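You operate a simulated robot arm through the tools that you are given. There is no shell and no other tool.

The job below is to be done with a simulated robot arm. You get a single attempt, and the scene is never put back.

Task
Get the tee key out of the deck box and tighten the pink plate bolt.
Fine: free both clamps, lay the cover plate on the axle plate and leave the box open. Stand the key back where it stood in the box. Leave the brown bolt as it is. Mind fingers under the cover; drop neither cover nor key. Set down upright: tee key.
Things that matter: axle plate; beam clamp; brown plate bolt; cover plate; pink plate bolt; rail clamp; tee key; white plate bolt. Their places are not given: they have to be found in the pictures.

The check looks at the end state, three seconds after you hand in, the way a careful person would. Anything else that was tipped, shoved, dropped, spilled or broken makes it a failure. A push-on lid holds only when it is set on centred and level and pressed home; a screw cap is set on level and turned clockwise until tight.

Robot
A 5-joint arm with a two-finger parallel gripper, fixed in place. Base frame: the origin is at the foot of the arm, x ahead of it, y to its left, z up; the work surface is at about z = 0. Lengths are in mm, angles in rad, forces in N, time in s.
With the tool pointing down near the work surface it reaches from about 260 to 600 mm from the base axis. Its first joint turns from -1.152 to 1.152 rad. The tool tilts only in the upright plane through the base axis and itself; it spins freely about its own axis. Payload 1.57 kg.
The tool frame sits at the grasp point between the pads (the TCP): z along the fingers, y along the line on which they close. The tips reach 30 mm beyond it. The gripper opens to 80 mm. The fingers are 17 mm wide and 12 mm thick; the gripper's body (40 by 82 mm) begins 80 mm behind the TCP.
Orientation is told as [roll, pitch, yaw] about the base's x, y, z axes, in that order, counted from this pose: with the fingers straight down and closing along the base's y, the tool's x points along the base's -x, its y along +y and its z along -z.

Tools
- The arm moves only by the tool nudge_tool. Its argument "increments" is one flat list of numbers, 7 for each row, row after row: the shift along the tool's x, y, z in units of 50 mm (1.0 is 50 mm), then the turn, a rotation vector about the tool's x, y, z in units of 5 degrees (1.0 is 5 degrees), then the gripper command, from -1 (fully open) to 1 (shut), values between in proportion. In form: [tx, ty, tz, ax, ay, az, fingers, tx, ty, tz, ax, ay, az, fingers, ...]. A call has 1 to 20 rows; each row shifts and turns the commanded pose from where the row before left it, along the tool's axes as they then stand. A call with a number of a shift or a turn outside -1 to 1 is refused whole. Rows are played at 5 a second. More than 50 mm and 0.15 rad between two rows, or a gripper value outside its range, and nothing of the call is played. A pose out of reach is approached as far as the arm can. The call stops where the force on the tool passes 40 N (or 10 N more than at its start, if that is more) or the arm is blocked; 0.2 s more then pass. The fingers move at their own pace (about 153 mm/s each) and stop on an object; they squeeze with about 40 N. The grip force told is the motor's: it shows also when the fingers shut on nothing. Time passes only in rows, and 0.2 s behind the last, so rows that do not move let the fingers close. The reply holds the time, the measured pose of the TCP, the force on the tool along the base axes, the opening and the grip force, in the units named above and with some noise, with the torque about the TCP (base axes, N m) and any sound that the robot's microphone picked up, and new pictures: "show" is both (left out), scene, wrist or none.
- Cameras (640 x 400 px; columns grow to the right, rows downward): "scene" is fixed at [-7.7, 372.6, 497.7]; the picture's right is [-1.00, -0.05, 0.00], its down [-0.04, 0.75, -0.66] and it looks along [0.03, -0.66, -0.75] (base axes); focal length 214 px, centre (320, 200). "wrist" rides on the gripper at [72, -7, -122] in the tool frame; the picture's right is [0.09, 1.00, 0.00], its down [-0.84, 0.08, -0.54] and it looks along [-0.54, 0.05, 0.84] (tool axes); focal length 238 px, centre (320, 200).
- point_at(camera, pixels): for up to 12 pixels [column, row] of the newest picture of that camera ("zoom" is the newest enlarged one), the place [x, y, z] in the base frame of the surface seen there, good to about 3 mm, but the place of the scene camera against the robot may be out by one fixed shift of up to 18 mm in any direction. It takes no simulated time.
- enlarge(camera, box): a new picture of the part [left, top, right, bottom] of that camera's present view, enlarged. It takes no simulated time.
- finish_job(): hands the job in; it is judged then, once.

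Open the gripper and draw the arm clear of the work before you hand the job in, unless the task says otherwise.

The tools are called after ">>>" as a command line: name --argument value ..., lists and objects as JSON in quotes. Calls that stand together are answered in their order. nudge_tool: Moves the arm, as the interface text tells. Its arguments: {"type":"object","properties":{"increments":{"type":"array"},"show":{"type":"string","enum":["both","scene","wrist","none"]}},"required":["increments"]} The other tools are called the same way: point_at (camera, pixels) gives the place of the surface under pixels of a picture; enlarge (camera, box) takes an enlarged picture of a part of a camera's view; finish_job () hands the job in.

At the start:

```text
time: 0.0
position: [320.7, 16.3, 401.4]
tool_rot: [0.0, -0.001, 0.001]
force: [0.0, 0.6, 0.4]
wrist_torque: [-0.03, -0.02, 0.01]
opening: 80.0
grip_force: 0.0
```

scene: 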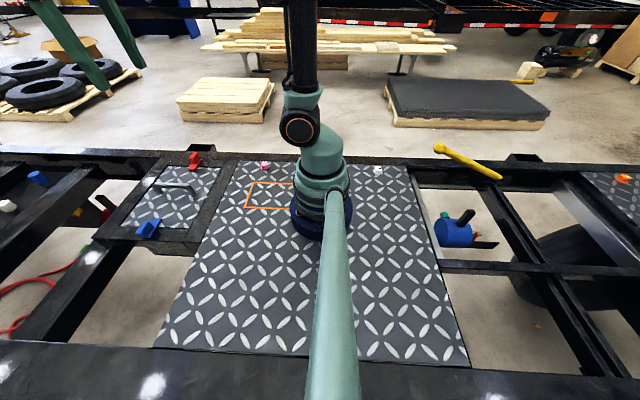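
wrist: 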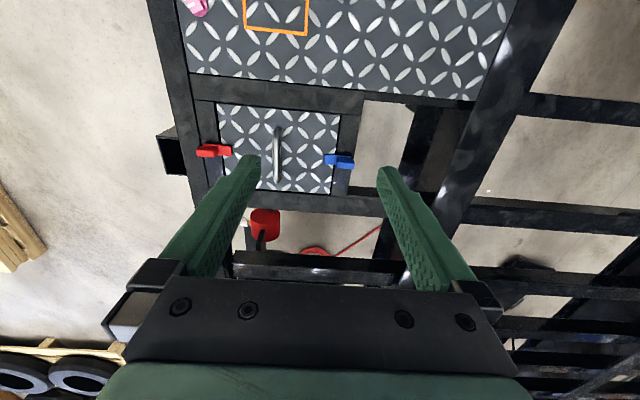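

I start by looking closer: the box cover with handle is at scene pixel (180,185), red clamp at (194,160), blue clamp at (147,228), and the pink bolt near (265,166). I enlarge these regions.

>>> enlarge --camera "scene" --box '[90, 130, 300, 262]'

>>> enlarge --camera "wrist" --box '[160, 0, 480, 200]'

>>> point_at --camera "wrist" --pixels '[[215, 150], [340, 160], [278, 130], [278, 155], [278, 180], [220, 107], [338, 115], [330, 192], [232, 188], [200, 5], [270, 30], [350, 95]]'

>>> point_at --camera "scene" --pixels '[[194, 160], [147, 228], [155, 184], [175, 185], [195, 187], [265, 166], [378, 170], [220, 200], [270, 195], [170, 167], [130, 222], [187, 228]]'

```text
3.03 times, centred on (195, 196) of scene
```

zoom: 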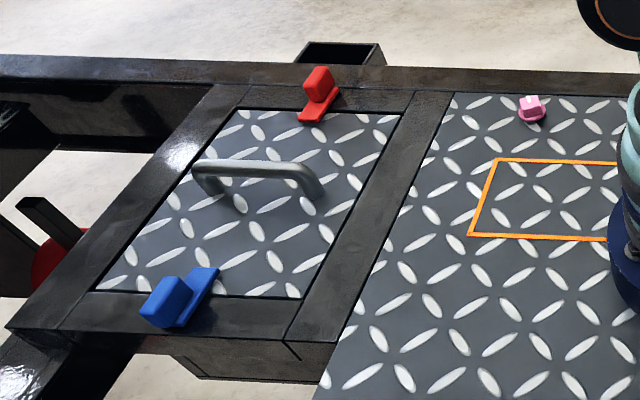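

```text
2.00 times, centred on (320, 100) of wrist
```

zoom: 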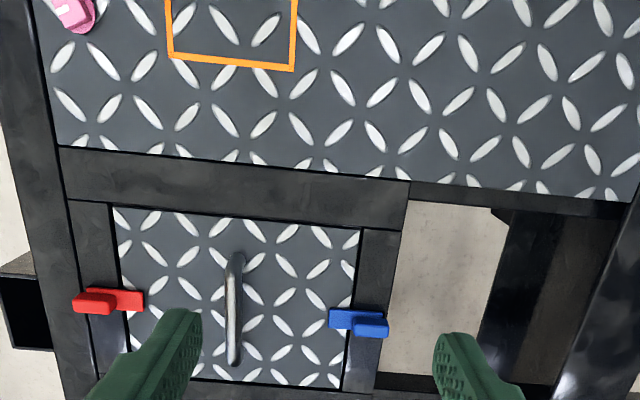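

```text
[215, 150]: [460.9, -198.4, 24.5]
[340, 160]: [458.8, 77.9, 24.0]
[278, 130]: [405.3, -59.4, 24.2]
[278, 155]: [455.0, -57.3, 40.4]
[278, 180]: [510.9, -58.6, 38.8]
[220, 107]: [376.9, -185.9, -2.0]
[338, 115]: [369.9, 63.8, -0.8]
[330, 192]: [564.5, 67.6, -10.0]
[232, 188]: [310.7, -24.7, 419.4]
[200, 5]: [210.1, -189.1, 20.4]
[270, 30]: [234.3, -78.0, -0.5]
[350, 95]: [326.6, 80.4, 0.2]
```

```text
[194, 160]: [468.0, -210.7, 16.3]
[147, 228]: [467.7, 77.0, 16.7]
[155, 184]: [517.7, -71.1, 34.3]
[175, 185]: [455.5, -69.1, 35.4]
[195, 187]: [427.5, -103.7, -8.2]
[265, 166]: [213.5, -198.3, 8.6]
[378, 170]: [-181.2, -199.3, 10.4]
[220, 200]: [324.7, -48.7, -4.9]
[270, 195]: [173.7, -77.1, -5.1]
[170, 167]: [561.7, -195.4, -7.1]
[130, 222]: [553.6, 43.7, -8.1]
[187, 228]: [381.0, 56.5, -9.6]
```

The cover spans about x 373–565, y -186–67 with its handle along x at y≈-58. I zoom on the rest of the scene to find the axle plate and the other bolts.

>>> enlarge --camera "scene" --box '[230, 140, 430, 265]'

>>> enlarge --camera "scene" --box '[420, 130, 640, 268]'

>>> enlarge --camera "scene" --box '[0, 130, 160, 230]'

>>> enlarge --camera "wrist" --box '[160, 0, 360, 125]'

```text
3.20 times, centred on (330, 202) of scene
```

zoom: 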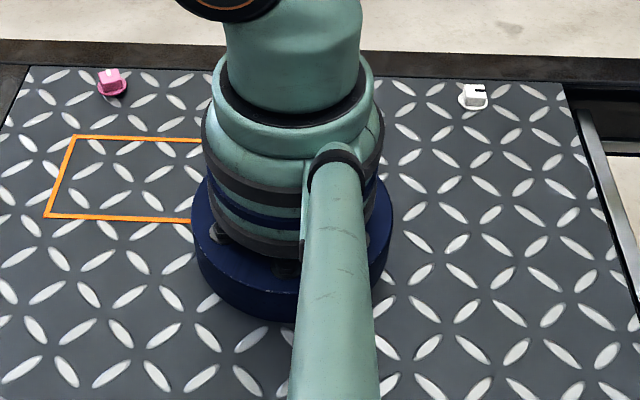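

```text
2.90 times, centred on (530, 199) of scene
```

zoom: 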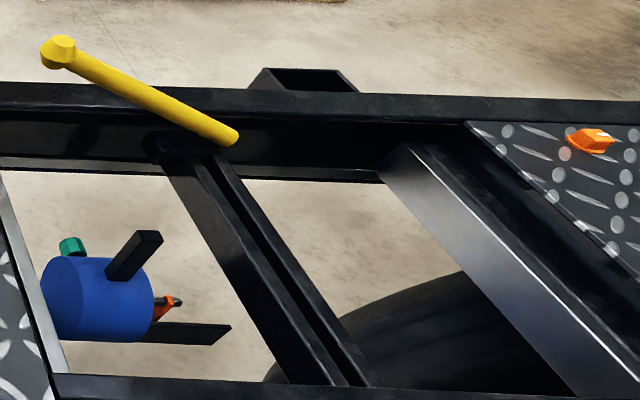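

```text
4.00 times, centred on (80, 180) of scene
```

zoom: 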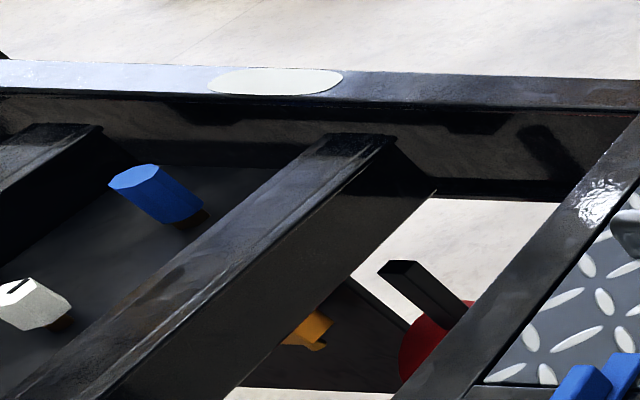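

```text
3.20 times, centred on (260, 62) of wrist
```

zoom: 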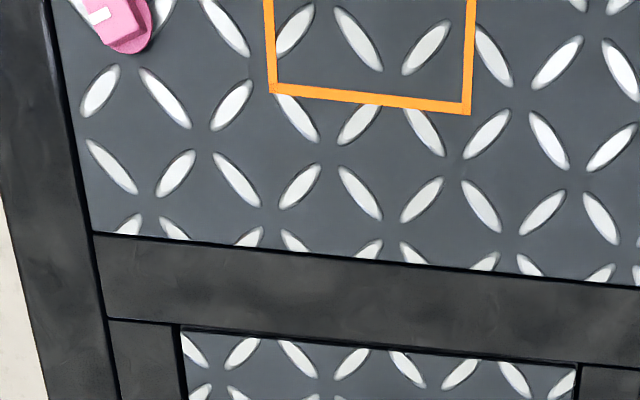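

The large diamond plate around the arm carries the pink (265,166) and white (378,170) bolts; the brown one is not yet seen. I spin the tool about its axis to look back at the plate with the wrist camera.

>>> nudge_tool --increments '[0, 0, 0, 0, 0, 1, -1, 0, 0, 0, 0, 0, 1, -1, 0, 0, 0, 0, 0, 1, -1, 0, 0, 0, 0, 0, 1, -1, 0, 0, 0, 0, 0, 1, -1, 0, 0, 0, 0, 0, 1, -1, 0, 0, 0, 0, 0, 1, -1, 0, 0, 0, 0, 0, 1, -1, 0, 0, 0, 0, 0, 1, -1, 0, 0, 0, 0, 0, 1, -1, 0, 0, 0, 0, 0, 1, -1, 0, 0, 0, 0, 0, 1, -1, 0, 0, 0, 0, 0, 1, -1, 0, 0, 0, 0, 0, 1, -1, 0, 0, 0, 0, 0, 1, -1, 0, 0, 0, 0, 0, 1, -1, 0, 0, 0, 0, 0, 1, -1, 0, 0, 0, 0, 0, 1, -1]' --show "both"

```text
time: 3.8
position: [321.3, 16.7, 399.6]
tool_rot: [0.0, -0.001, -1.572]
force: [-0.6, -0.4, 0.3]
wrist_torque: [0.01, 0.0, 0.05]
opening: 80.1
grip_force: 0.1
```

scene: 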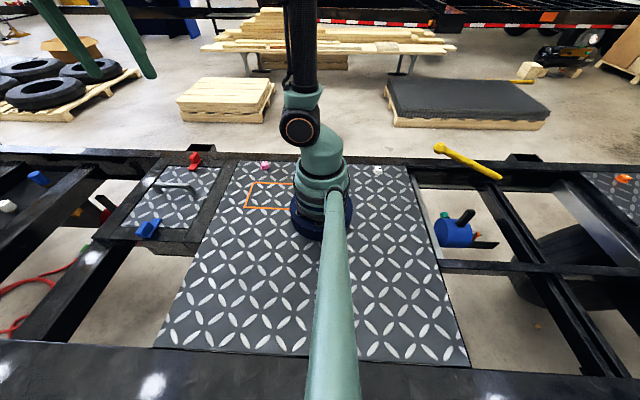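
wrist: 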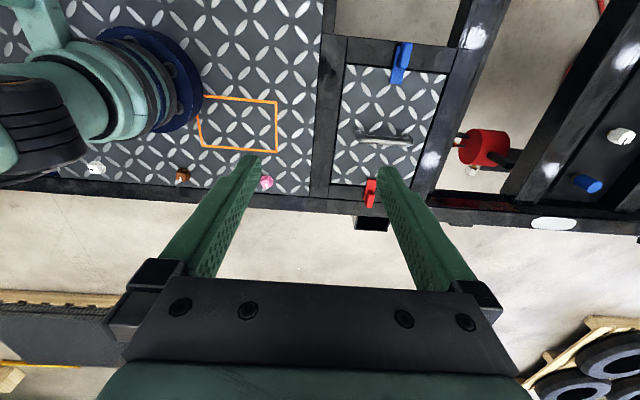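

Now the row of bolts is visible: white (95,167), brown (182,175), pink (266,182), and the orange outline. I measure these and zoom in.

>>> point_at --camera "wrist" --pixels '[[95, 167], [182, 175], [266, 182], [203, 97], [276, 101], [277, 152], [200, 147], [318, 100], [313, 190], [403, 55], [370, 192], [440, 75]]'

>>> enlarge --camera "wrist" --box '[60, 80, 300, 230]'

>>> enlarge --camera "wrist" --box '[310, 20, 470, 220]'

```text
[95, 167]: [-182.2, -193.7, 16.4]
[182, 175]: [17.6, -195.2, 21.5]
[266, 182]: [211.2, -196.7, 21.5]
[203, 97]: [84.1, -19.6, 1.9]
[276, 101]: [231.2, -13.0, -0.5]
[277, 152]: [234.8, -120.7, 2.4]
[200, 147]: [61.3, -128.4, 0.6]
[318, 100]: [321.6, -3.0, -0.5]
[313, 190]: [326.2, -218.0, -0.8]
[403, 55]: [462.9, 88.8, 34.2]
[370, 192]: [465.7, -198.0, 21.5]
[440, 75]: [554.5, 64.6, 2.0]
```

```text
2.67 times, centred on (180, 155) of wrist
```

zoom: 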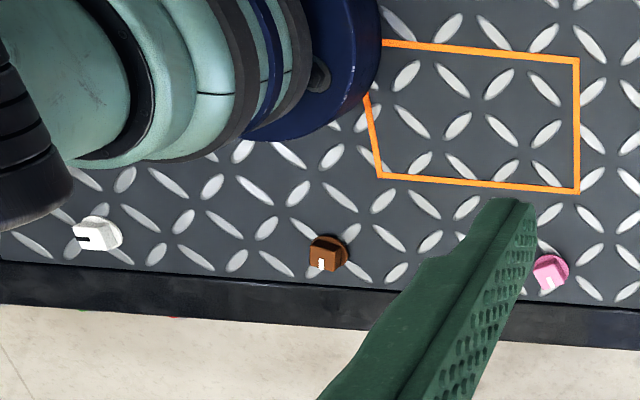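

```text
2.00 times, centred on (390, 120) of wrist
```

zoom: 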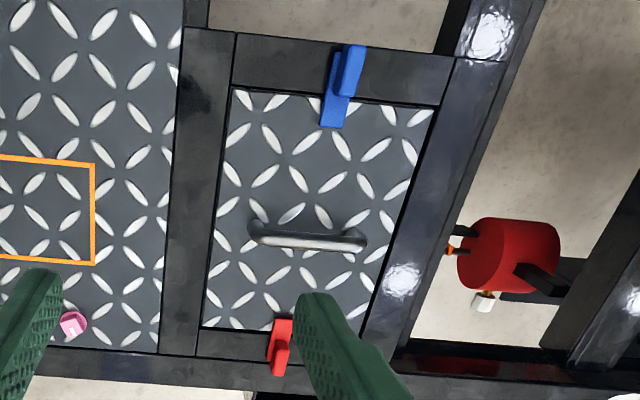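

The red clamp sits at about (464,-198) and the blue at (462,80). I move the tool to hover near the red clamp to inspect it closely, staying above everything.

>>> nudge_tool --increments '[-0.3775, 0.36, 0.725, 0, 0, 0, -1, -0.3775, 0.36, 0.725, 0, 0, 0, -1, -0.3775, 0.36, 0.725, 0, 0, 0, -1, -0.3775, 0.36, 0.725, 0, 0, 0, -1, -0.3775, 0.36, 0.725, 0, 0, 0, -1, -0.3775, 0.36, 0.725, 0, 0, 0, -1, -0.3775, 0.36, 0.725, 0, 0, 0, -1, -0.3775, 0.36, 0.725, 0, 0, 0, -1, 0, 0, 0, 0, 0, 0, -1]' --show "both"

```text
time: 5.8
position: [466.1, -134.2, 109.9]
tool_rot: [0.0, 0.0, -1.571]
force: [0.1, -0.3, -0.1]
wrist_torque: [0.03, -0.01, -0.01]
opening: 79.8
grip_force: 0.0
```

scene: 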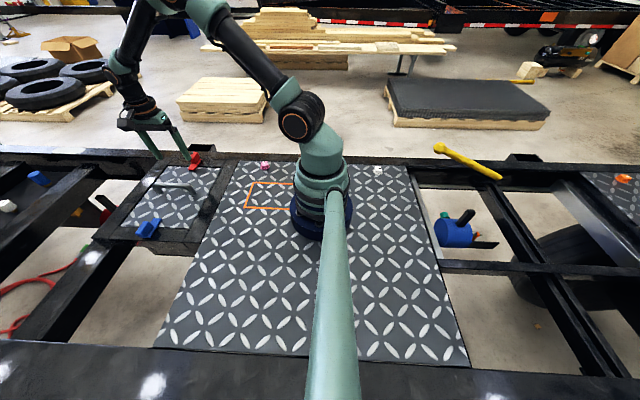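
wrist: 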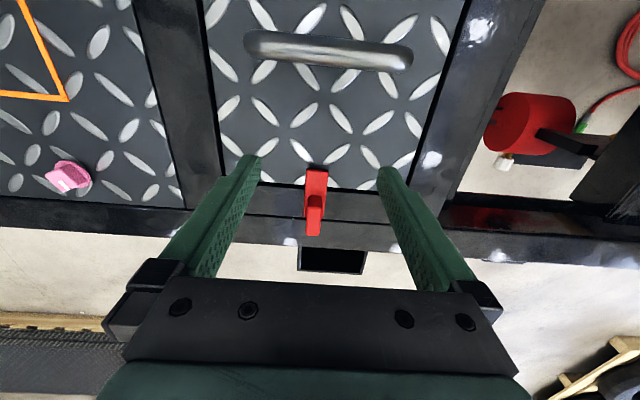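

The red clamp is centred at wrist pixel (315,200): a flat tongue over the cover edge and a raised block on the rail. I enlarge and measure.

>>> enlarge --camera "wrist" --box '[270, 140, 370, 250]'

>>> point_at --camera "wrist" --pixels '[[306, 172], [327, 172], [316, 185], [316, 192], [307, 198], [324, 198], [315, 200], [307, 232], [319, 232], [313, 212], [290, 200], [340, 205]]'

>>> enlarge --camera "scene" --box '[165, 140, 225, 180]'

>>> enlarge --camera "scene" --box '[120, 200, 190, 250]'

```text
3.64 times, centred on (320, 195) of wrist
```

zoom: 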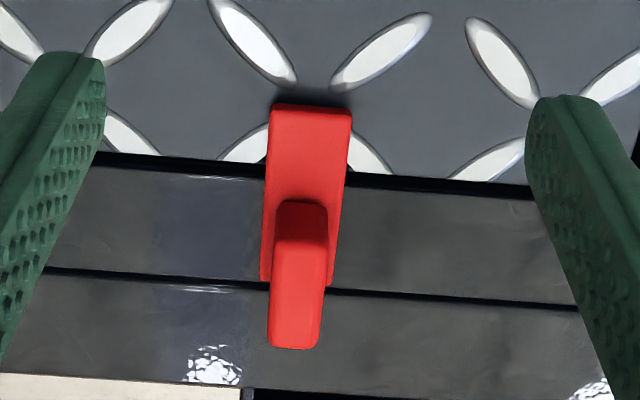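

```text
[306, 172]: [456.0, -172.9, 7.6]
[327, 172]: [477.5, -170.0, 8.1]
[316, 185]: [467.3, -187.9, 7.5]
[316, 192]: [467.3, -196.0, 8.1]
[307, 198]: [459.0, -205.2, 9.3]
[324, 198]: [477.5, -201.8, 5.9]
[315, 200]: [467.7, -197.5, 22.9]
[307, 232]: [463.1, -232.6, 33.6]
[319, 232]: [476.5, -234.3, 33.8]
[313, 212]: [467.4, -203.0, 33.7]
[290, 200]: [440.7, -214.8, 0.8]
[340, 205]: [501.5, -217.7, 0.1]
```

```text
10.00 times, centred on (195, 160) of scene
```

zoom: 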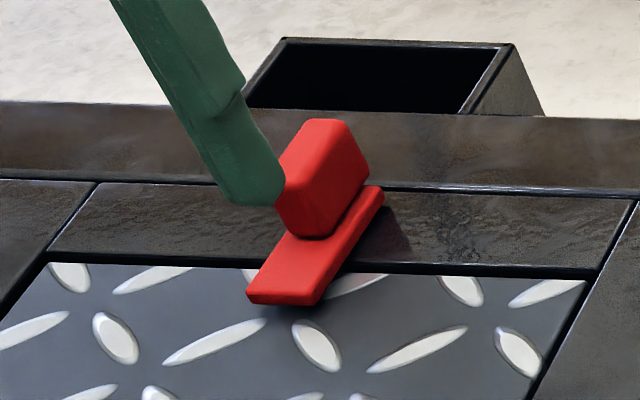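

```text
8.00 times, centred on (155, 225) of scene
```

zoom: 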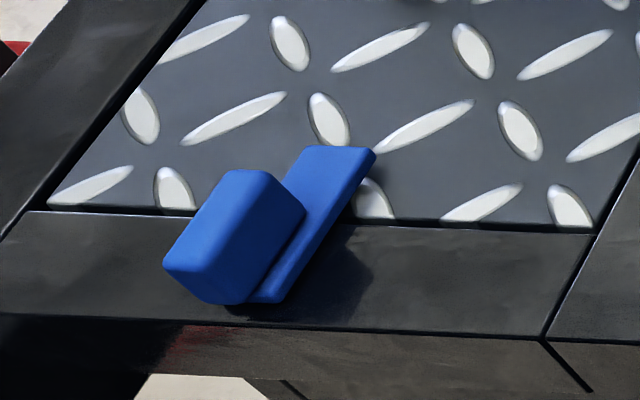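

The red clamp is a 20 mm wide tongue (y -171…-219, top z≈8) with a 13 mm wide grip block on it (x 461–474, y -198…-233, top z≈34). I move over the block and descend with the fingers on either side in x, tips kept above the rail.

>>> nudge_tool --increments '[-0.8, 0.02, 0, 0, 0, 0, -1, -0.8, 0.02, 0, 0, 0, 0, -1, 0, 0, 0.5, 0, 0, 0, -1, 0, 0, 0.5, 0, 0, 0, -1, 0, 0, 0.3, 0, 0, 0, -1, 0, 0, 0, 0, 0, 0, -1]' --show "both"

```text
time: 7.2
position: [468.1, -213.6, 45.8]
tool_rot: [0.0, 0.001, -1.573]
force: [-0.5, 0.1, 0.0]
wrist_torque: [0.0, 0.02, 0.02]
opening: 80.0
grip_force: 0.0
```

scene: 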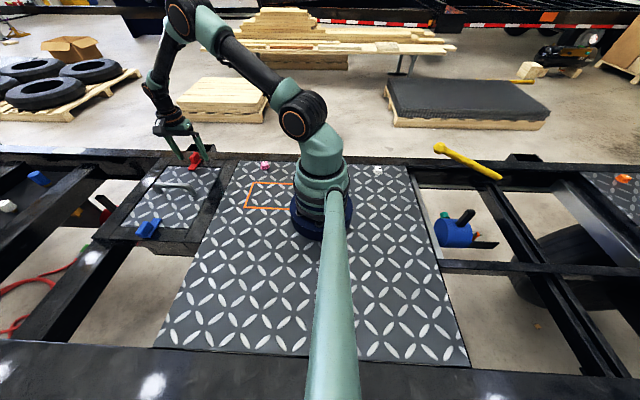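
wrist: 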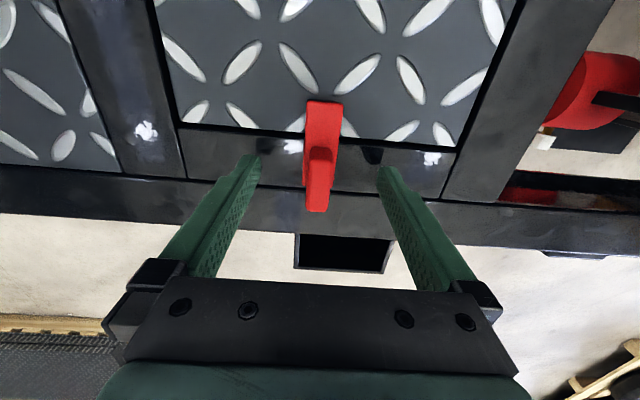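

The tool is over the block (wrist pixel (320,185)). Let me enlarge once more to see the clamp structure before closing.

>>> enlarge --camera "wrist" --box '[260, 85, 380, 225]'

>>> point_at --camera "wrist" --pixels '[[308, 103], [342, 105], [305, 140], [338, 140], [304, 185], [337, 178], [312, 150], [330, 150], [308, 210], [328, 210], [320, 170], [320, 200]]'

```text
2.86 times, centred on (320, 155) of wrist
```

zoom: 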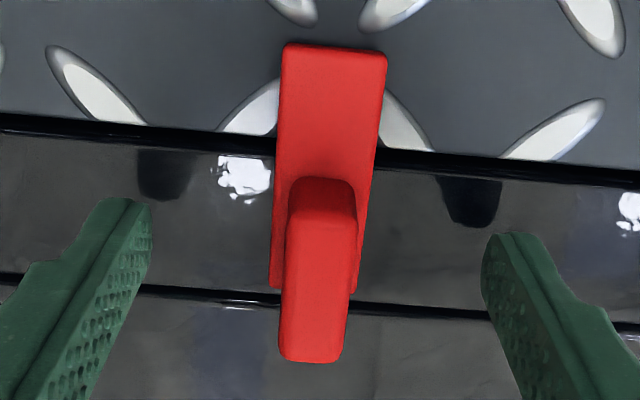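

```text
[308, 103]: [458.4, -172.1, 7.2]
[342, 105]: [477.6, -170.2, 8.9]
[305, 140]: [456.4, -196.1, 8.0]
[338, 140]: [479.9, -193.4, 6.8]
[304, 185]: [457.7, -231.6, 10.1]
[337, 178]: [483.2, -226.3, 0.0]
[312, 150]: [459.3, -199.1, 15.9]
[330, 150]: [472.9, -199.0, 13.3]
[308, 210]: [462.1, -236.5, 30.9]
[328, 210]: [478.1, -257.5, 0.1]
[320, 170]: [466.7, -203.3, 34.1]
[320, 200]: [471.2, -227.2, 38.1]
```

The block is centred at (467.5,-217). I shift 3 mm outward, lower 3 mm and close the gripper on the block.

>>> nudge_tool --increments '[-0.07, 0, 0.06, 0, 0, 0, -1, 0, 0, 0, 0, 0, 0, 1, 0, 0, 0, 0, 0, 0, 1, 0, 0, 0, 0, 0, 0, 1]' --show "wrist"

```text
time: 8.2
position: [467.6, -216.1, 42.9]
tool_rot: [-0.001, 0.001, -1.571]
force: [1.0, -1.6, 0.6]
wrist_torque: [0.24, 0.1, 0.03]
opening: 15.9
grip_force: 32.1
```

wrist: 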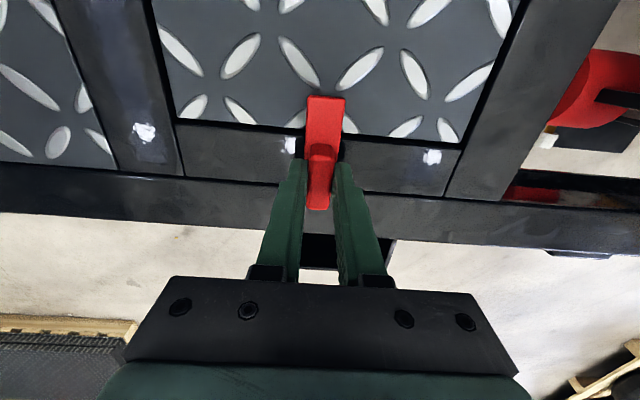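

The block is gripped (opening 15.9). I test a small outward pull (-y, 3 mm) and watch the force.

>>> nudge_tool --increments '[-0.06, 0, 0, 0, 0, 0, 1, 0, 0, 0, 0, 0, 0, 1]' --show "none"

```text
time: 8.8
position: [467.4, -218.9, 42.3]
tool_rot: [-0.001, 0.001, -1.567]
force: [1.0, 9.2, 1.5]
wrist_torque: [-0.63, -0.11, -0.26]
opening: 15.8
grip_force: 31.7
```

It moved with about 9 N resistance. I continue the pull in small steps to see whether the clamp slides or resists.

>>> nudge_tool --increments '[-0.06, 0, 0, 0, 0, 0, 1, -0.06, 0, 0, 0, 0, 0, 1, 0, 0, 0, 0, 0, 0, 1]' --show "wrist"

>>> enlarge --camera "wrist" --box '[260, 85, 380, 225]'

```text
time: 9.6
position: [466.9, -224.7, 41.8]
tool_rot: [-0.002, -0.001, -1.568]
force: [5.9, 21.5, -3.4]
wrist_torque: [0.51, -0.17, -0.01]
opening: 15.9
grip_force: 30.7
```

wrist: 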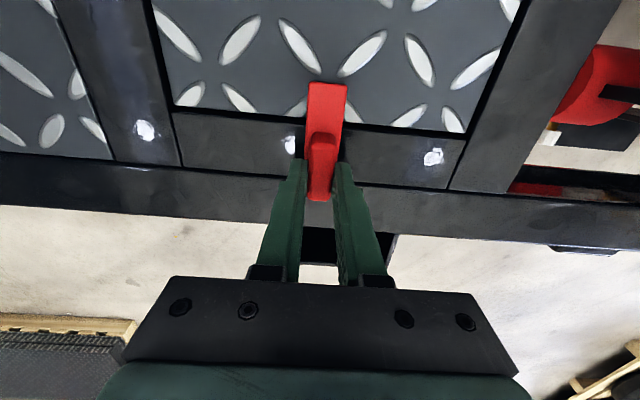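

```text
2.86 times, centred on (320, 155) of wrist
```

zoom: 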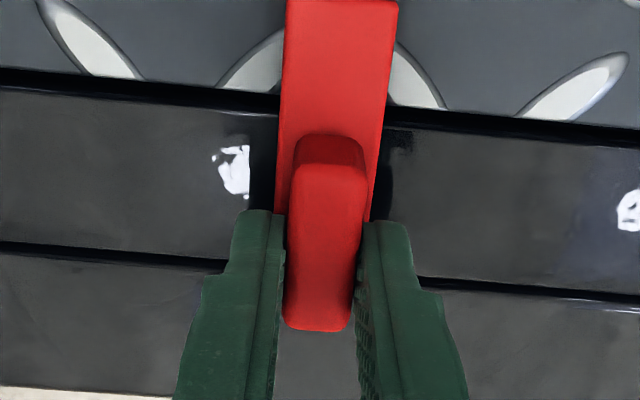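

The clamp did not slide; the fingers only slipped along the block with 21 N. I let go, recentre on the block, regrip and test a small twist about the vertical instead.

>>> nudge_tool --increments '[0, 0, 0, 0, 0, 0, 0.4, 0, 0, 0, 0, 0, 0, 0.4, 0.14, 0.01, 0, 0, 0, 0, 0.4, 0, 0, 0, 0, 0, 0, 1, 0, 0, 0, 0, 0, 0, 1, 0, 0, 0, 0, 0, 0, 1]' --show "none"

>>> nudge_tool --increments '[0, 0, 0, 0, 0, 1, 1, 0, 0, 0, 0, 0, 0, 1]' --show "wrist"

>>> enlarge --camera "wrist" --box '[260, 85, 380, 225]'

```text
time: 11.0
position: [466.6, -219.4, 41.3]
tool_rot: [0.001, 0.0, -1.573]
force: [-4.1, -11.5, -1.3]
wrist_torque: [-0.37, 0.08, 0.06]
opening: 16.0
grip_force: 31.6
```

```text
time: 11.6
position: [468.8, -219.1, 43.5]
tool_rot: [0.001, 0.001, -1.659]
force: [-6.6, -12.8, -1.2]
wrist_torque: [-0.32, 0.09, 0.69]
opening: 17.0
grip_force: 32.3
```

wrist: 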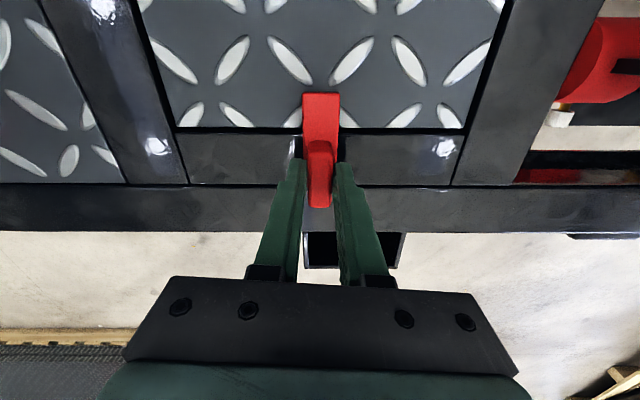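

```text
2.86 times, centred on (320, 155) of wrist
```

zoom: 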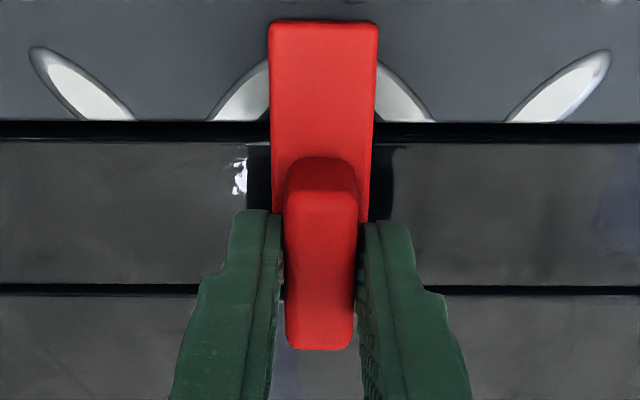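

The twist clockwise met 0.7 N·m and the fingers just cammed open to 17 mm, so the block did not follow. I undo this and try the opposite twist.

>>> nudge_tool --increments '[0, 0, 0, 0, 0, -1, 1, 0, 0, 0, 0, 0, 0, 1]' --show "none"

>>> nudge_tool --increments '[0, 0, 0, 0, 0, -1, 1, 0, 0, 0, 0, 0, 0, 1]' --show "wrist"

>>> enlarge --camera "wrist" --box '[260, 85, 380, 225]'

```text
time: 12.2
position: [466.7, -218.6, 42.7]
tool_rot: [-0.002, 0.001, -1.572]
force: [-8.0, -4.8, -1.3]
wrist_torque: [-0.74, -0.11, -0.02]
opening: 15.9
grip_force: 31.6
```

```text
time: 12.8
position: [468.2, -218.7, 42.5]
tool_rot: [-0.002, 0.0, -1.481]
force: [-9.5, 2.1, 0.3]
wrist_torque: [-0.14, -0.05, 0.0]
opening: 15.9
grip_force: 31.3
```

wrist: 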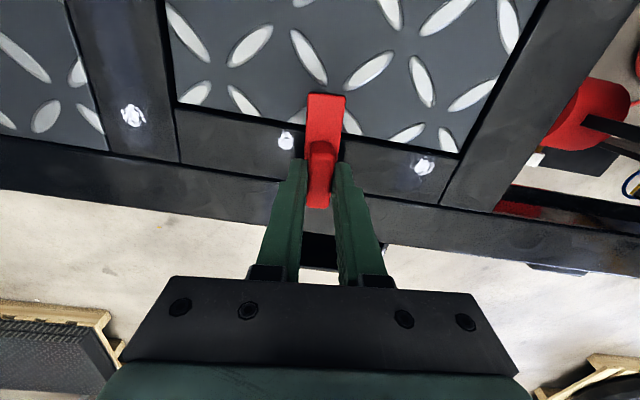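

```text
2.86 times, centred on (320, 155) of wrist
```

zoom: 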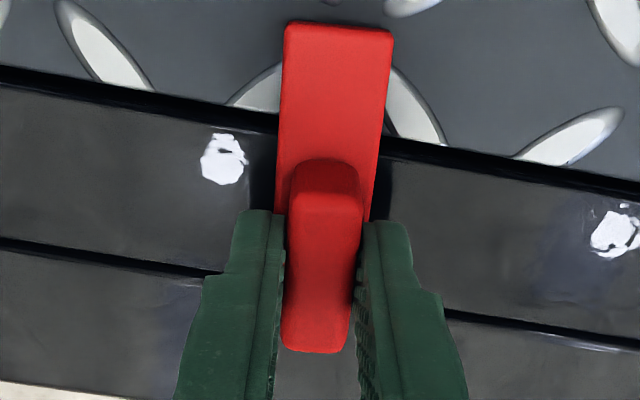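

Turning counter-clockwise the block followed freely (torque ~0, opening still 15.9), with the tool carried 1.5 mm in +x: a swing clamp with its pivot about 17 mm inboard of the block. I continue counter-clockwise along that arc, 20° first.

>>> nudge_tool --increments '[0.0013, 0.029, 0, 0, 0, -1, 1, 0.0013, 0.029, 0, 0, 0, -1, 1, 0.0013, 0.029, 0, 0, 0, -1, 1, 0.0013, 0.029, 0, 0, 0, -1, 1, 0, 0, 0, 0, 0, 0, 1]' --show "wrist"

```text
time: 13.5
position: [467.8, -218.3, 42.7]
tool_rot: [-0.011, 0.009, -1.273]
force: [-3.5, 0.8, 1.5]
wrist_torque: [0.03, -0.65, 0.0]
opening: 16.1
grip_force: 31.3
stopped in row 3: the force on the tool passed its limit at 42 N (the readings are from after the stop); the commanded pose is now the measured one
```

wrist: 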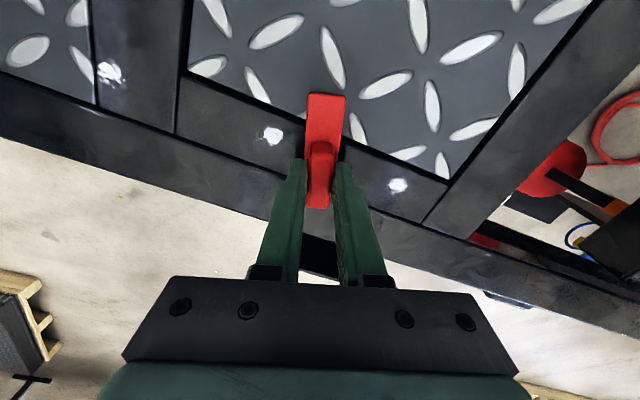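

The clamp turned to 17° but the tool stayed at (467.8,-218.3), so the pivot is right under the block. I continue with a pure counter-clockwise twist.

>>> nudge_tool --increments '[0, 0, 0, 0, 0, -1, 1, 0, 0, 0, 0, 0, -1, 1, 0, 0, 0, 0, 0, -1, 1, 0, 0, 0, 0, 0, -1, 1, 0, 0, 0, 0, 0, 0, 1]' --show "wrist"

```text
time: 14.7
position: [466.5, -219.3, 41.5]
tool_rot: [-0.009, 0.012, -0.924]
force: [-7.9, -1.8, 7.1]
wrist_torque: [0.1, -0.61, 0.02]
opening: 16.0
grip_force: 32.0
```

wrist: 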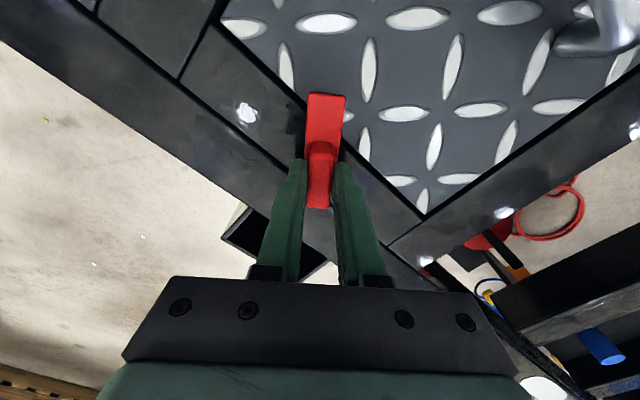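

The clamp follows well (now ~37°). I keep turning towards 90°.

>>> nudge_tool --increments '[0, 0, 0, 0, 0, -1, 1, 0, 0, 0, 0, 0, -1, 1, 0, 0, 0, 0, 0, -1, 1, 0, 0, 0, 0, 0, -1, 1, 0, 0, 0, 0, 0, -1, 1, 0, 0, 0, 0, 0, -1, 1, 0, 0, 0, 0, 0, 0, 1]' --show "wrist"

```text
time: 16.3
position: [467.9, -219.1, 41.5]
tool_rot: [0.0, 0.013, -0.398]
force: [-12.3, -6.0, 7.2]
wrist_torque: [-0.18, 0.26, 0.0]
opening: 16.1
grip_force: 31.2
```

wrist: 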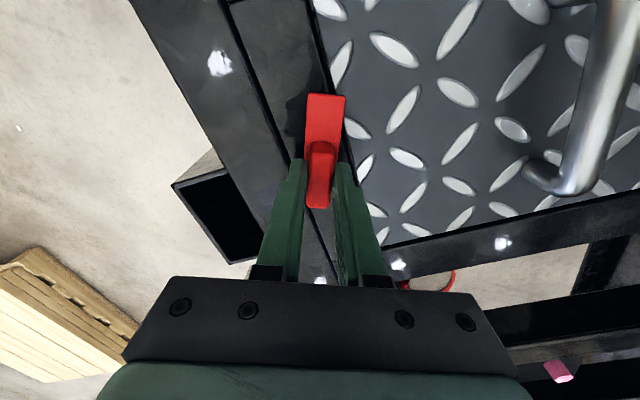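

Now at 67°, tongue almost clear. Four and a half more steps bring it to 90°.

>>> nudge_tool --increments '[0, 0, 0, 0, 0, -1, 1, 0, 0, 0, 0, 0, -1, 1, 0, 0, 0, 0, 0, -1, 1, 0, 0, 0, 0, 0, -1, 1, 0, 0, 0, 0, 0, -0.6, 1, 0, 0, 0, 0, 0, 0, 1]' --show "both"

```text
time: 17.7
position: [466.7, -218.6, 42.0]
tool_rot: [0.006, 0.011, 0.002]
force: [-12.0, -10.6, 2.4]
wrist_torque: [-0.78, -0.16, -0.08]
opening: 15.7
grip_force: 31.6
```

scene: 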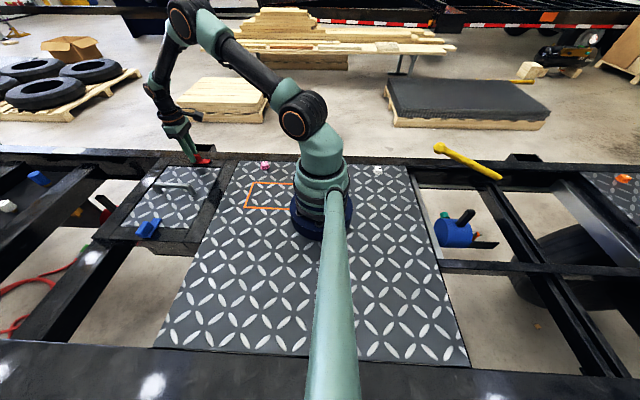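
wrist: 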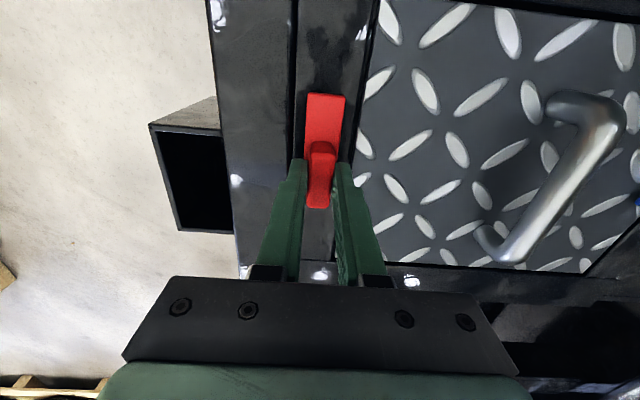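

The red clamp now lies along the rail, clear of the cover. I open, rise about 110 mm and travel over to the blue clamp.

>>> nudge_tool --increments '[0, 0, 0, 0, 0, 0, -1, 0, 0, 0, 0, 0, 0, -1, 0, 0, -0.7, 0, 0, 0, -1, 0, 0, -0.8, 0, 0, 0, -1, 0, 0, -0.8, 0, 0, 0, -1, 0, 0.98, 0, 0, 0, 0, -1, 0, 0.98, 0, 0, 0, 0, -1, 0, 0.98, 0, 0, 0, 0, -1, 0, 0.98, 0, 0, 0, 0, -1, 0, 0.98, 0, 0, 0, 0, -1, 0, 0, 0, 0, 0, 0, -1]' --show "both"

```text
time: 20.1
position: [468.5, 25.4, 157.7]
tool_rot: [0.0, 0.013, 0.002]
force: [0.3, 0.4, 0.1]
wrist_torque: [-0.01, -0.01, 0.0]
opening: 80.0
grip_force: 0.0
```

scene: 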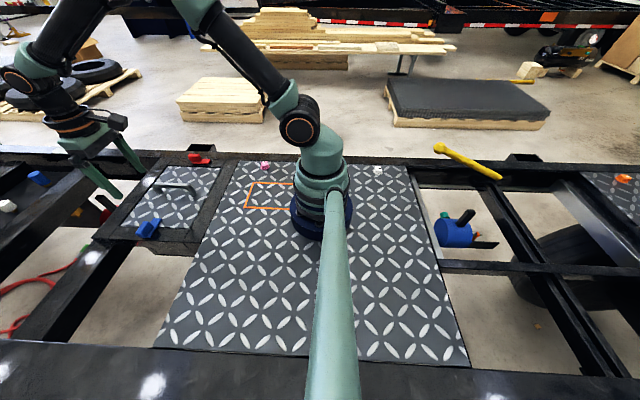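
wrist: 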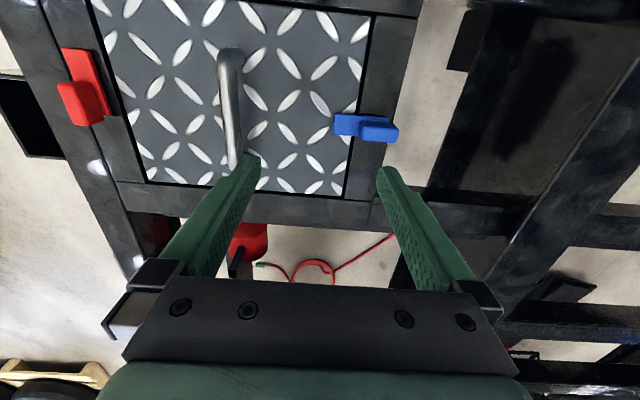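

Red clamp is visibly off the cover. Now I spin to yaw +90° (fingers closing along x) for the blue clamp, correcting the small tilt.

>>> nudge_tool --increments '[0, 0, 0, 0, -0.149, 0, -1, 0, 0, 0, 0, 0, -1, -1, 0, 0, 0, 0, 0, -1, -1, 0, 0, 0, 0, 0, -1, -1, 0, 0, 0, 0, 0, -1, -1, 0, 0, 0, 0, 0, -1, -1, 0, 0, 0, 0, 0, -1, -1, 0, 0, 0, 0, 0, -1, -1, 0, 0, 0, 0, 0, -1, -1, 0, 0, 0, 0, 0, -1, -1, 0, 0, 0, 0, 0, -1, -1, 0, 0, 0, 0, 0, -1, -1, 0, 0, 0, 0, 0, -1, -1, 0, 0, 0, 0, 0, -1, -1, 0, 0, 0, 0, 0, -1, -1, 0, 0, 0, 0, 0, -1, -1, 0, 0, 0, 0, 0, -1, -1, 0, 0, 0, 0, 0, -1, -1, 0, 0, 0, 0, 0, -1, -1, 0, 0, 0, 0, 0, 0, -1]' --show "wrist"

```text
time: 24.3
position: [468.7, 25.6, 157.8]
tool_rot: [-0.001, 0.0, 1.574]
force: [-0.5, -0.6, 0.0]
wrist_torque: [0.04, -0.02, -0.01]
opening: 80.1
grip_force: 0.1
```

wrist: 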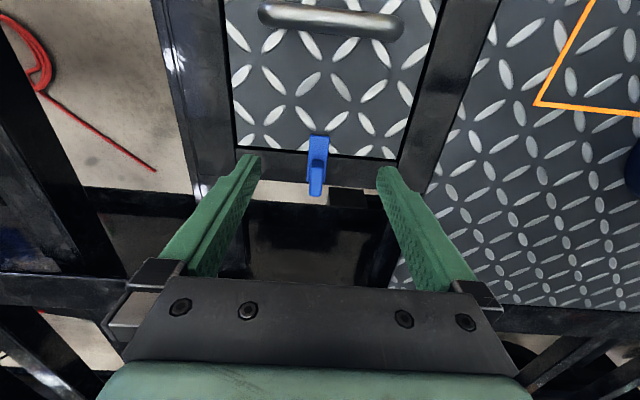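

>>> point_at --camera "wrist" --pixels '[[311, 138], [326, 138], [318, 148], [318, 158], [312, 170], [324, 170], [318, 175], [312, 193], [322, 193], [318, 185], [260, 15], [400, 30]]'

>>> enlarge --camera "wrist" --box '[270, 110, 370, 220]'

```text
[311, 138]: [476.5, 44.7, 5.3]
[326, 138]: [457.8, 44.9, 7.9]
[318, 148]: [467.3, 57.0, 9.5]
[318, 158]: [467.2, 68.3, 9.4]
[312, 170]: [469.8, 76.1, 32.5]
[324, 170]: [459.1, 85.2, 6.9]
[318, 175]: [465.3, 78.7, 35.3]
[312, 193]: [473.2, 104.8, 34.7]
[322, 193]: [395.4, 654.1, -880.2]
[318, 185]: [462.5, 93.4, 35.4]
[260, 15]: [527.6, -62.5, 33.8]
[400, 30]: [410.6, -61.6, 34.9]
```

```text
3.64 times, centred on (320, 165) of wrist
```

zoom: 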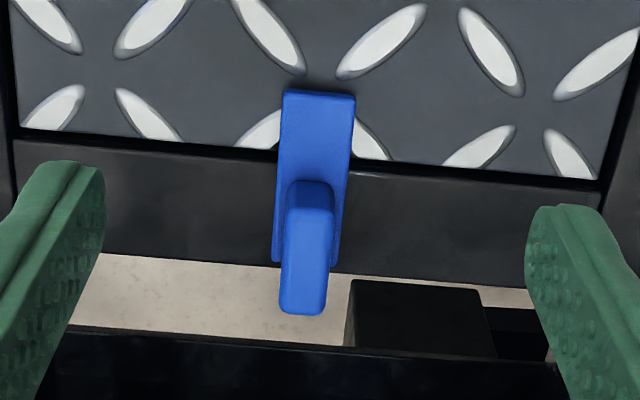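

The blue clamp mirrors the red: block centred around (467,91), tongue tip at y≈44. I move over the block, descend and grip.

>>> nudge_tool --increments '[-0.654, 0.012, 0, 0, 0, 0, -1, -0.654, 0.012, 0, 0, 0, 0, -1, 0, 0, 0.75, 0, 0, 0, -1, 0, 0, 0.75, 0, 0, 0, -1, 0, 0, 0.5, 0, 0, 0, -1, 0, 0, 0.3, 0, 0, 0, -1, 0, 0, 0, 0, 0, 0, -1]' --show "wrist"

>>> point_at --camera "wrist" --pixels '[[312, 150], [330, 150], [310, 170], [330, 170], [320, 160], [320, 175], [320, 190], [320, 200], [310, 200], [330, 200]]'

```text
time: 25.9
position: [468.0, 90.7, 44.2]
tool_rot: [-0.002, 0.0, 1.574]
force: [0.6, 0.4, -0.5]
wrist_torque: [0.01, 0.02, 0.01]
opening: 80.1
grip_force: 0.0
```

wrist: 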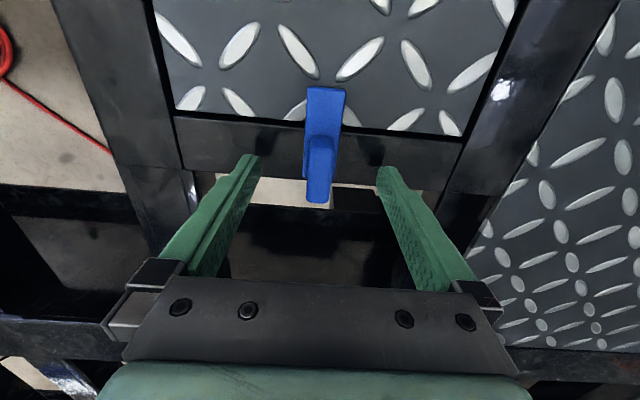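

```text
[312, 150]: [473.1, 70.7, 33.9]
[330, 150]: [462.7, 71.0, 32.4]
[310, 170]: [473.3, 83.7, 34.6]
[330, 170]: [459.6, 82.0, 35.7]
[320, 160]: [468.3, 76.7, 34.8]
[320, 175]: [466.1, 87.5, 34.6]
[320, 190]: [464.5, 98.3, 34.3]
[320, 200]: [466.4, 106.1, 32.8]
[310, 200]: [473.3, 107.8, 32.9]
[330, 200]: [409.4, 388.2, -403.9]
```

Block spans y 70–108, centre ≈89. I shift slightly, lower 1.5 mm and close.

>>> nudge_tool --increments '[0.03, 0, 0.03, 0, 0, 0, -1, 0, 0, 0, 0, 0, 0, 1, 0, 0, 0, 0, 0, 0, 1, 0, 0, 0, 0, 0, 0, 1]' --show "none"

>>> nudge_tool --increments '[0, 0, 0, 0, 0, -1, 1, 0, 0, 0, 0, 0, 0, 1]' --show "wrist"

```text
time: 26.9
position: [466.5, 91.7, 42.9]
tool_rot: [-0.005, -0.001, 1.572]
force: [7.0, -0.8, -4.6]
wrist_torque: [-0.1, 0.27, 0.04]
opening: 15.6
grip_force: 31.3
```

```text
time: 27.5
position: [467.9, 89.8, 41.5]
tool_rot: [-0.001, 0.0, 1.659]
force: [5.7, 0.9, -5.6]
wrist_torque: [0.05, 0.17, 0.03]
opening: 15.7
grip_force: 31.4
```

wrist: 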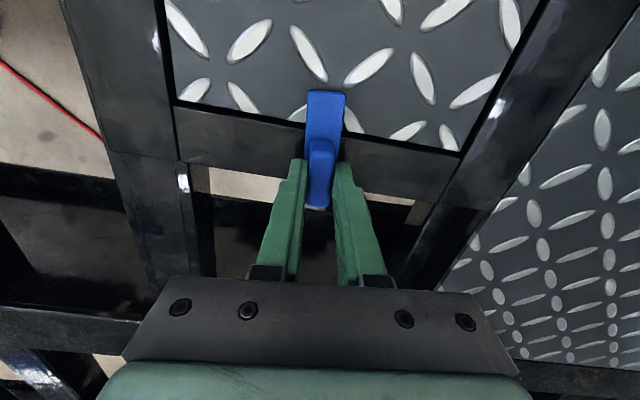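

Counter-clockwise turns freely again (torque 0.03, opening unchanged). I continue to 45° and then further.

>>> nudge_tool --increments '[0, 0, 0, 0, 0, -1, 1, 0, 0, 0, 0, 0, -1, 1, 0, 0, 0, 0, 0, -1, 1, 0, 0, 0, 0, 0, -1, 1, 0, 0, 0, 0, 0, -1, 1, 0, 0, 0, 0, 0, -1, 1, 0, 0, 0, 0, 0, -1, 1, 0, 0, 0, 0, 0, -1, 1, 0, 0, 0, 0, 0, 0, 1]' --show "wrist"

```text
time: 29.5
position: [466.5, 90.2, 41.9]
tool_rot: [0.0, 0.0, 2.359]
force: [-2.7, -11.8, 0.2]
wrist_torque: [0.18, 0.47, 0.0]
opening: 16.0
grip_force: 31.5
```

wrist: 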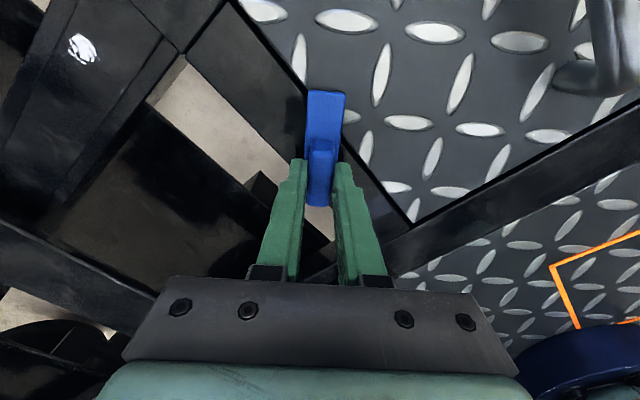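

The blue clamp is at 45° and following. I finish the remaining 45°.

>>> nudge_tool --increments '[0, 0, 0, 0, 0, -1, 1, 0, 0, 0, 0, 0, -1, 1, 0, 0, 0, 0, 0, -1, 1, 0, 0, 0, 0, 0, -1, 1, 0, 0, 0, 0, 0, -1, 1, 0, 0, 0, 0, 0, -1, 1, 0, 0, 0, 0, 0, -1, 1, 0, 0, 0, 0, 0, -1, 1, 0, 0, 0, 0, 0, -1, 1, 0, 0, 0, 0, 0, 0, 1]' --show "both"

```text
time: 31.7
position: [467.1, 89.5, 42.4]
tool_rot: [0.0, -0.001, -3.138]
force: [-8.3, -26.9, 3.8]
wrist_torque: [-0.45, 0.97, -0.09]
opening: 15.9
grip_force: 31.6
```

scene: 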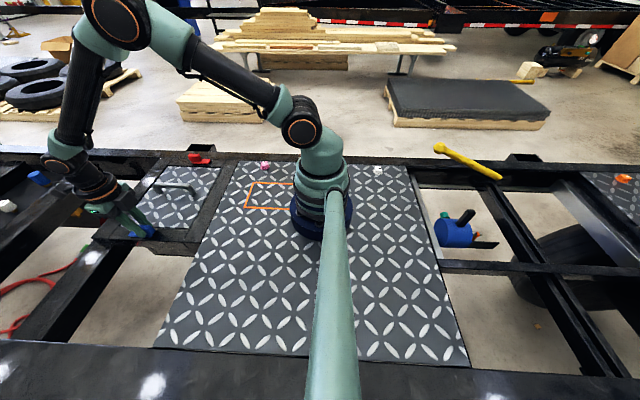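
wrist: 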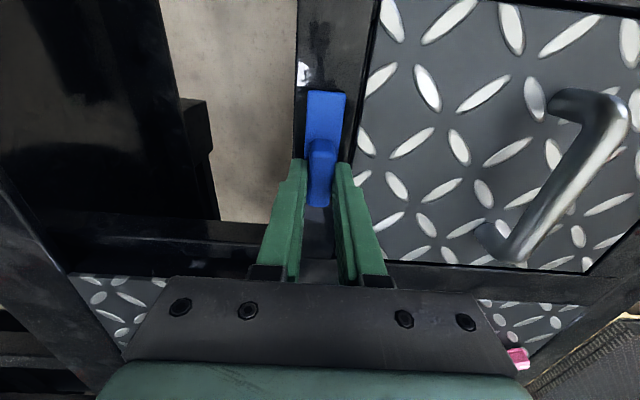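

Both clamps are off the cover. I release, rise 100 mm and move over the handle at y≈-62.

>>> nudge_tool --increments '[0, 0, 0, 0, 0, 0, -1, 0, 0, 0, 0, 0, 0, -1, 0, 0, -0.7, 0, 0, 0, -1, 0, 0, -0.7, 0, 0, 0, -1, 0, 0, -0.6, 0, 0, 0, -1, 0, 0.75, 0, 0, 0, 0, -1, 0, 0.75, 0, 0, 0, 0, -1, 0, 0.75, 0, 0, 0, 0, -1, 0, 0.75, 0, 0, 0, 0, -1, 0, 0, 0, 0, 0, 0, -1]' --show "both"

```text
time: 33.9
position: [460.1, 55.5, 141.8]
tool_rot: [0.0, 0.002, 3.13]
force: [0.4, -0.4, -0.6]
wrist_torque: [0.0, 0.02, -0.03]
opening: 80.2
grip_force: 0.1
out of reach, approached as far as the arm can: row 6, 7, 8, 9
```

scene: 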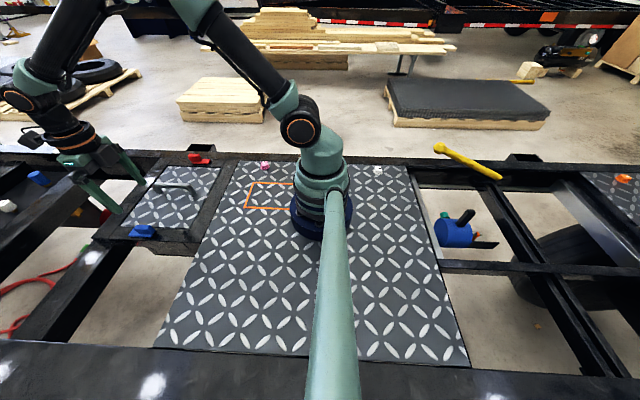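
wrist: 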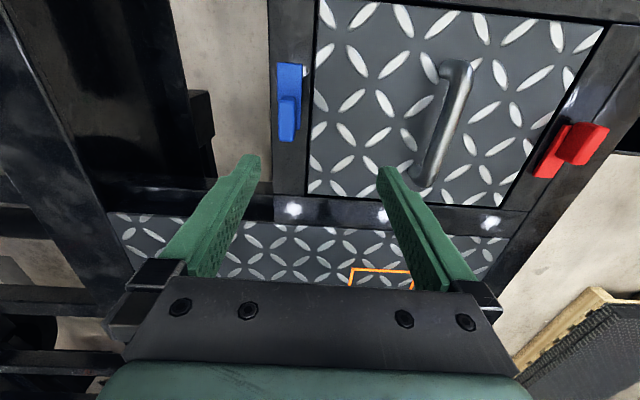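

The move stalled: with yaw ≈180° the tool spin is at its joint limit, so I must unwind it. I turn back clockwise a few steps and see where the arm goes (z=142 is clear of everything).

>>> nudge_tool --increments '[0, 0, 0, 0, 0, 1, -1, 0, 0, 0, 0, 0, 1, -1, 0, 0, 0, 0, 0, 0, -1]' --show "none"

>>> point_at --camera "scene" --pixels '[[156, 345], [200, 350], [250, 353], [300, 355], [175, 300], [200, 260], [225, 200], [238, 166], [213, 230], [160, 330], [255, 300], [466, 360]]'

```text
time: 34.7
position: [459.6, 56.4, 142.5]
tool_rot: [0.001, 0.002, 2.969]
force: [-0.7, 0.2, 0.1]
wrist_torque: [0.05, 0.01, 0.0]
opening: 80.1
grip_force: 0.1
```

```text
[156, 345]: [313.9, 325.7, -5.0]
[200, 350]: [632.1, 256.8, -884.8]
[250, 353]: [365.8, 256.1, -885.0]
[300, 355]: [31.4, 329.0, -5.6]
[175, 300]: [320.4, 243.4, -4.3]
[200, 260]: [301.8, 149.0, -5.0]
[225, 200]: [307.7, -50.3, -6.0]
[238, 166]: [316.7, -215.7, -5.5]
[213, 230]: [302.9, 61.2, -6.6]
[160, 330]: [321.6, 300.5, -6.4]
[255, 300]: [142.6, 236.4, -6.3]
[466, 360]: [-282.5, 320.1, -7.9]
```

The commanded pose stays with the arm, good. The axle plate reaches about y=+330, leaving ample room on the +y side. I unwind the spin toward yaw 0.

>>> nudge_tool --increments '[0, 0, 0, 0, 0, 1, -1, 0, 0, 0, 0, 0, 1, -1, 0, 0, 0, 0, 0, 1, -1, 0, 0, 0, 0, 0, 1, -1, 0, 0, 0, 0, 0, 1, -1, 0, 0, 0, 0, 0, 1, -1, 0, 0, 0, 0, 0, 1, -1, 0, 0, 0, 0, 0, 1, -1, 0, 0, 0, 0, 0, 1, -1, 0, 0, 0, 0, 0, 1, -1, 0, 0, 0, 0, 0, 1, -1, 0, 0, 0, 0, 0, 1, -1, 0, 0, 0, 0, 0, 1, -1, 0, 0, 0, 0, 0, 1, -1, 0, 0, 0, 0, 0, 1, -1, 0, 0, 0, 0, 0, 1, -1, 0, 0, 0, 0, 0, 1, -1, 0, 0, 0, 0, 0, 1, -1, 0, 0, 0, 0, 0, 1, -1, 0, 0, 0, 0, 0, 1, -1]' --show "none"

>>> nudge_tool --increments '[0, 0, 0, 0, 0, 1, -1, 0, 0, 0, 0, 0, 1, -1, 0, 0, 0, 0, 0, 1, -1, 0, 0, 0, 0, 0, 1, -1, 0, 0, 0, 0, 0, 1, -1, 0, 0, 0, 0, 0, 1, -1, 0, 0, 0, 0, 0, 1, -1, 0, 0, 0, 0, 0, 1, -1, 0, 0, 0, 0, 0, 1, -1, 0, 0, 0, 0, 0, 1, -1, 0, 0, 0, 0, 0, 1, -1, 0, 0, 0, 0, 0, 1, -1, 0, 0, 0, 0, 0, 1, -1, 0, 0, 0, 0, 0, 1, -1, 0, 0, 0, 0, 0, 0, -1]' --show "none"

```text
time: 38.9
position: [459.3, 56.6, 143.0]
tool_rot: [-0.001, 0.0, 1.222]
force: [1.0, 0.7, 0.0]
wrist_torque: [-0.01, -0.02, 0.01]
opening: 80.1
grip_force: 0.2
```

```text
time: 42.1
position: [459.6, 57.0, 142.1]
tool_rot: [-0.001, -0.001, 0.0]
force: [1.2, -0.1, -0.9]
wrist_torque: [0.0, 0.01, 0.0]
opening: 79.9
grip_force: 0.1
```

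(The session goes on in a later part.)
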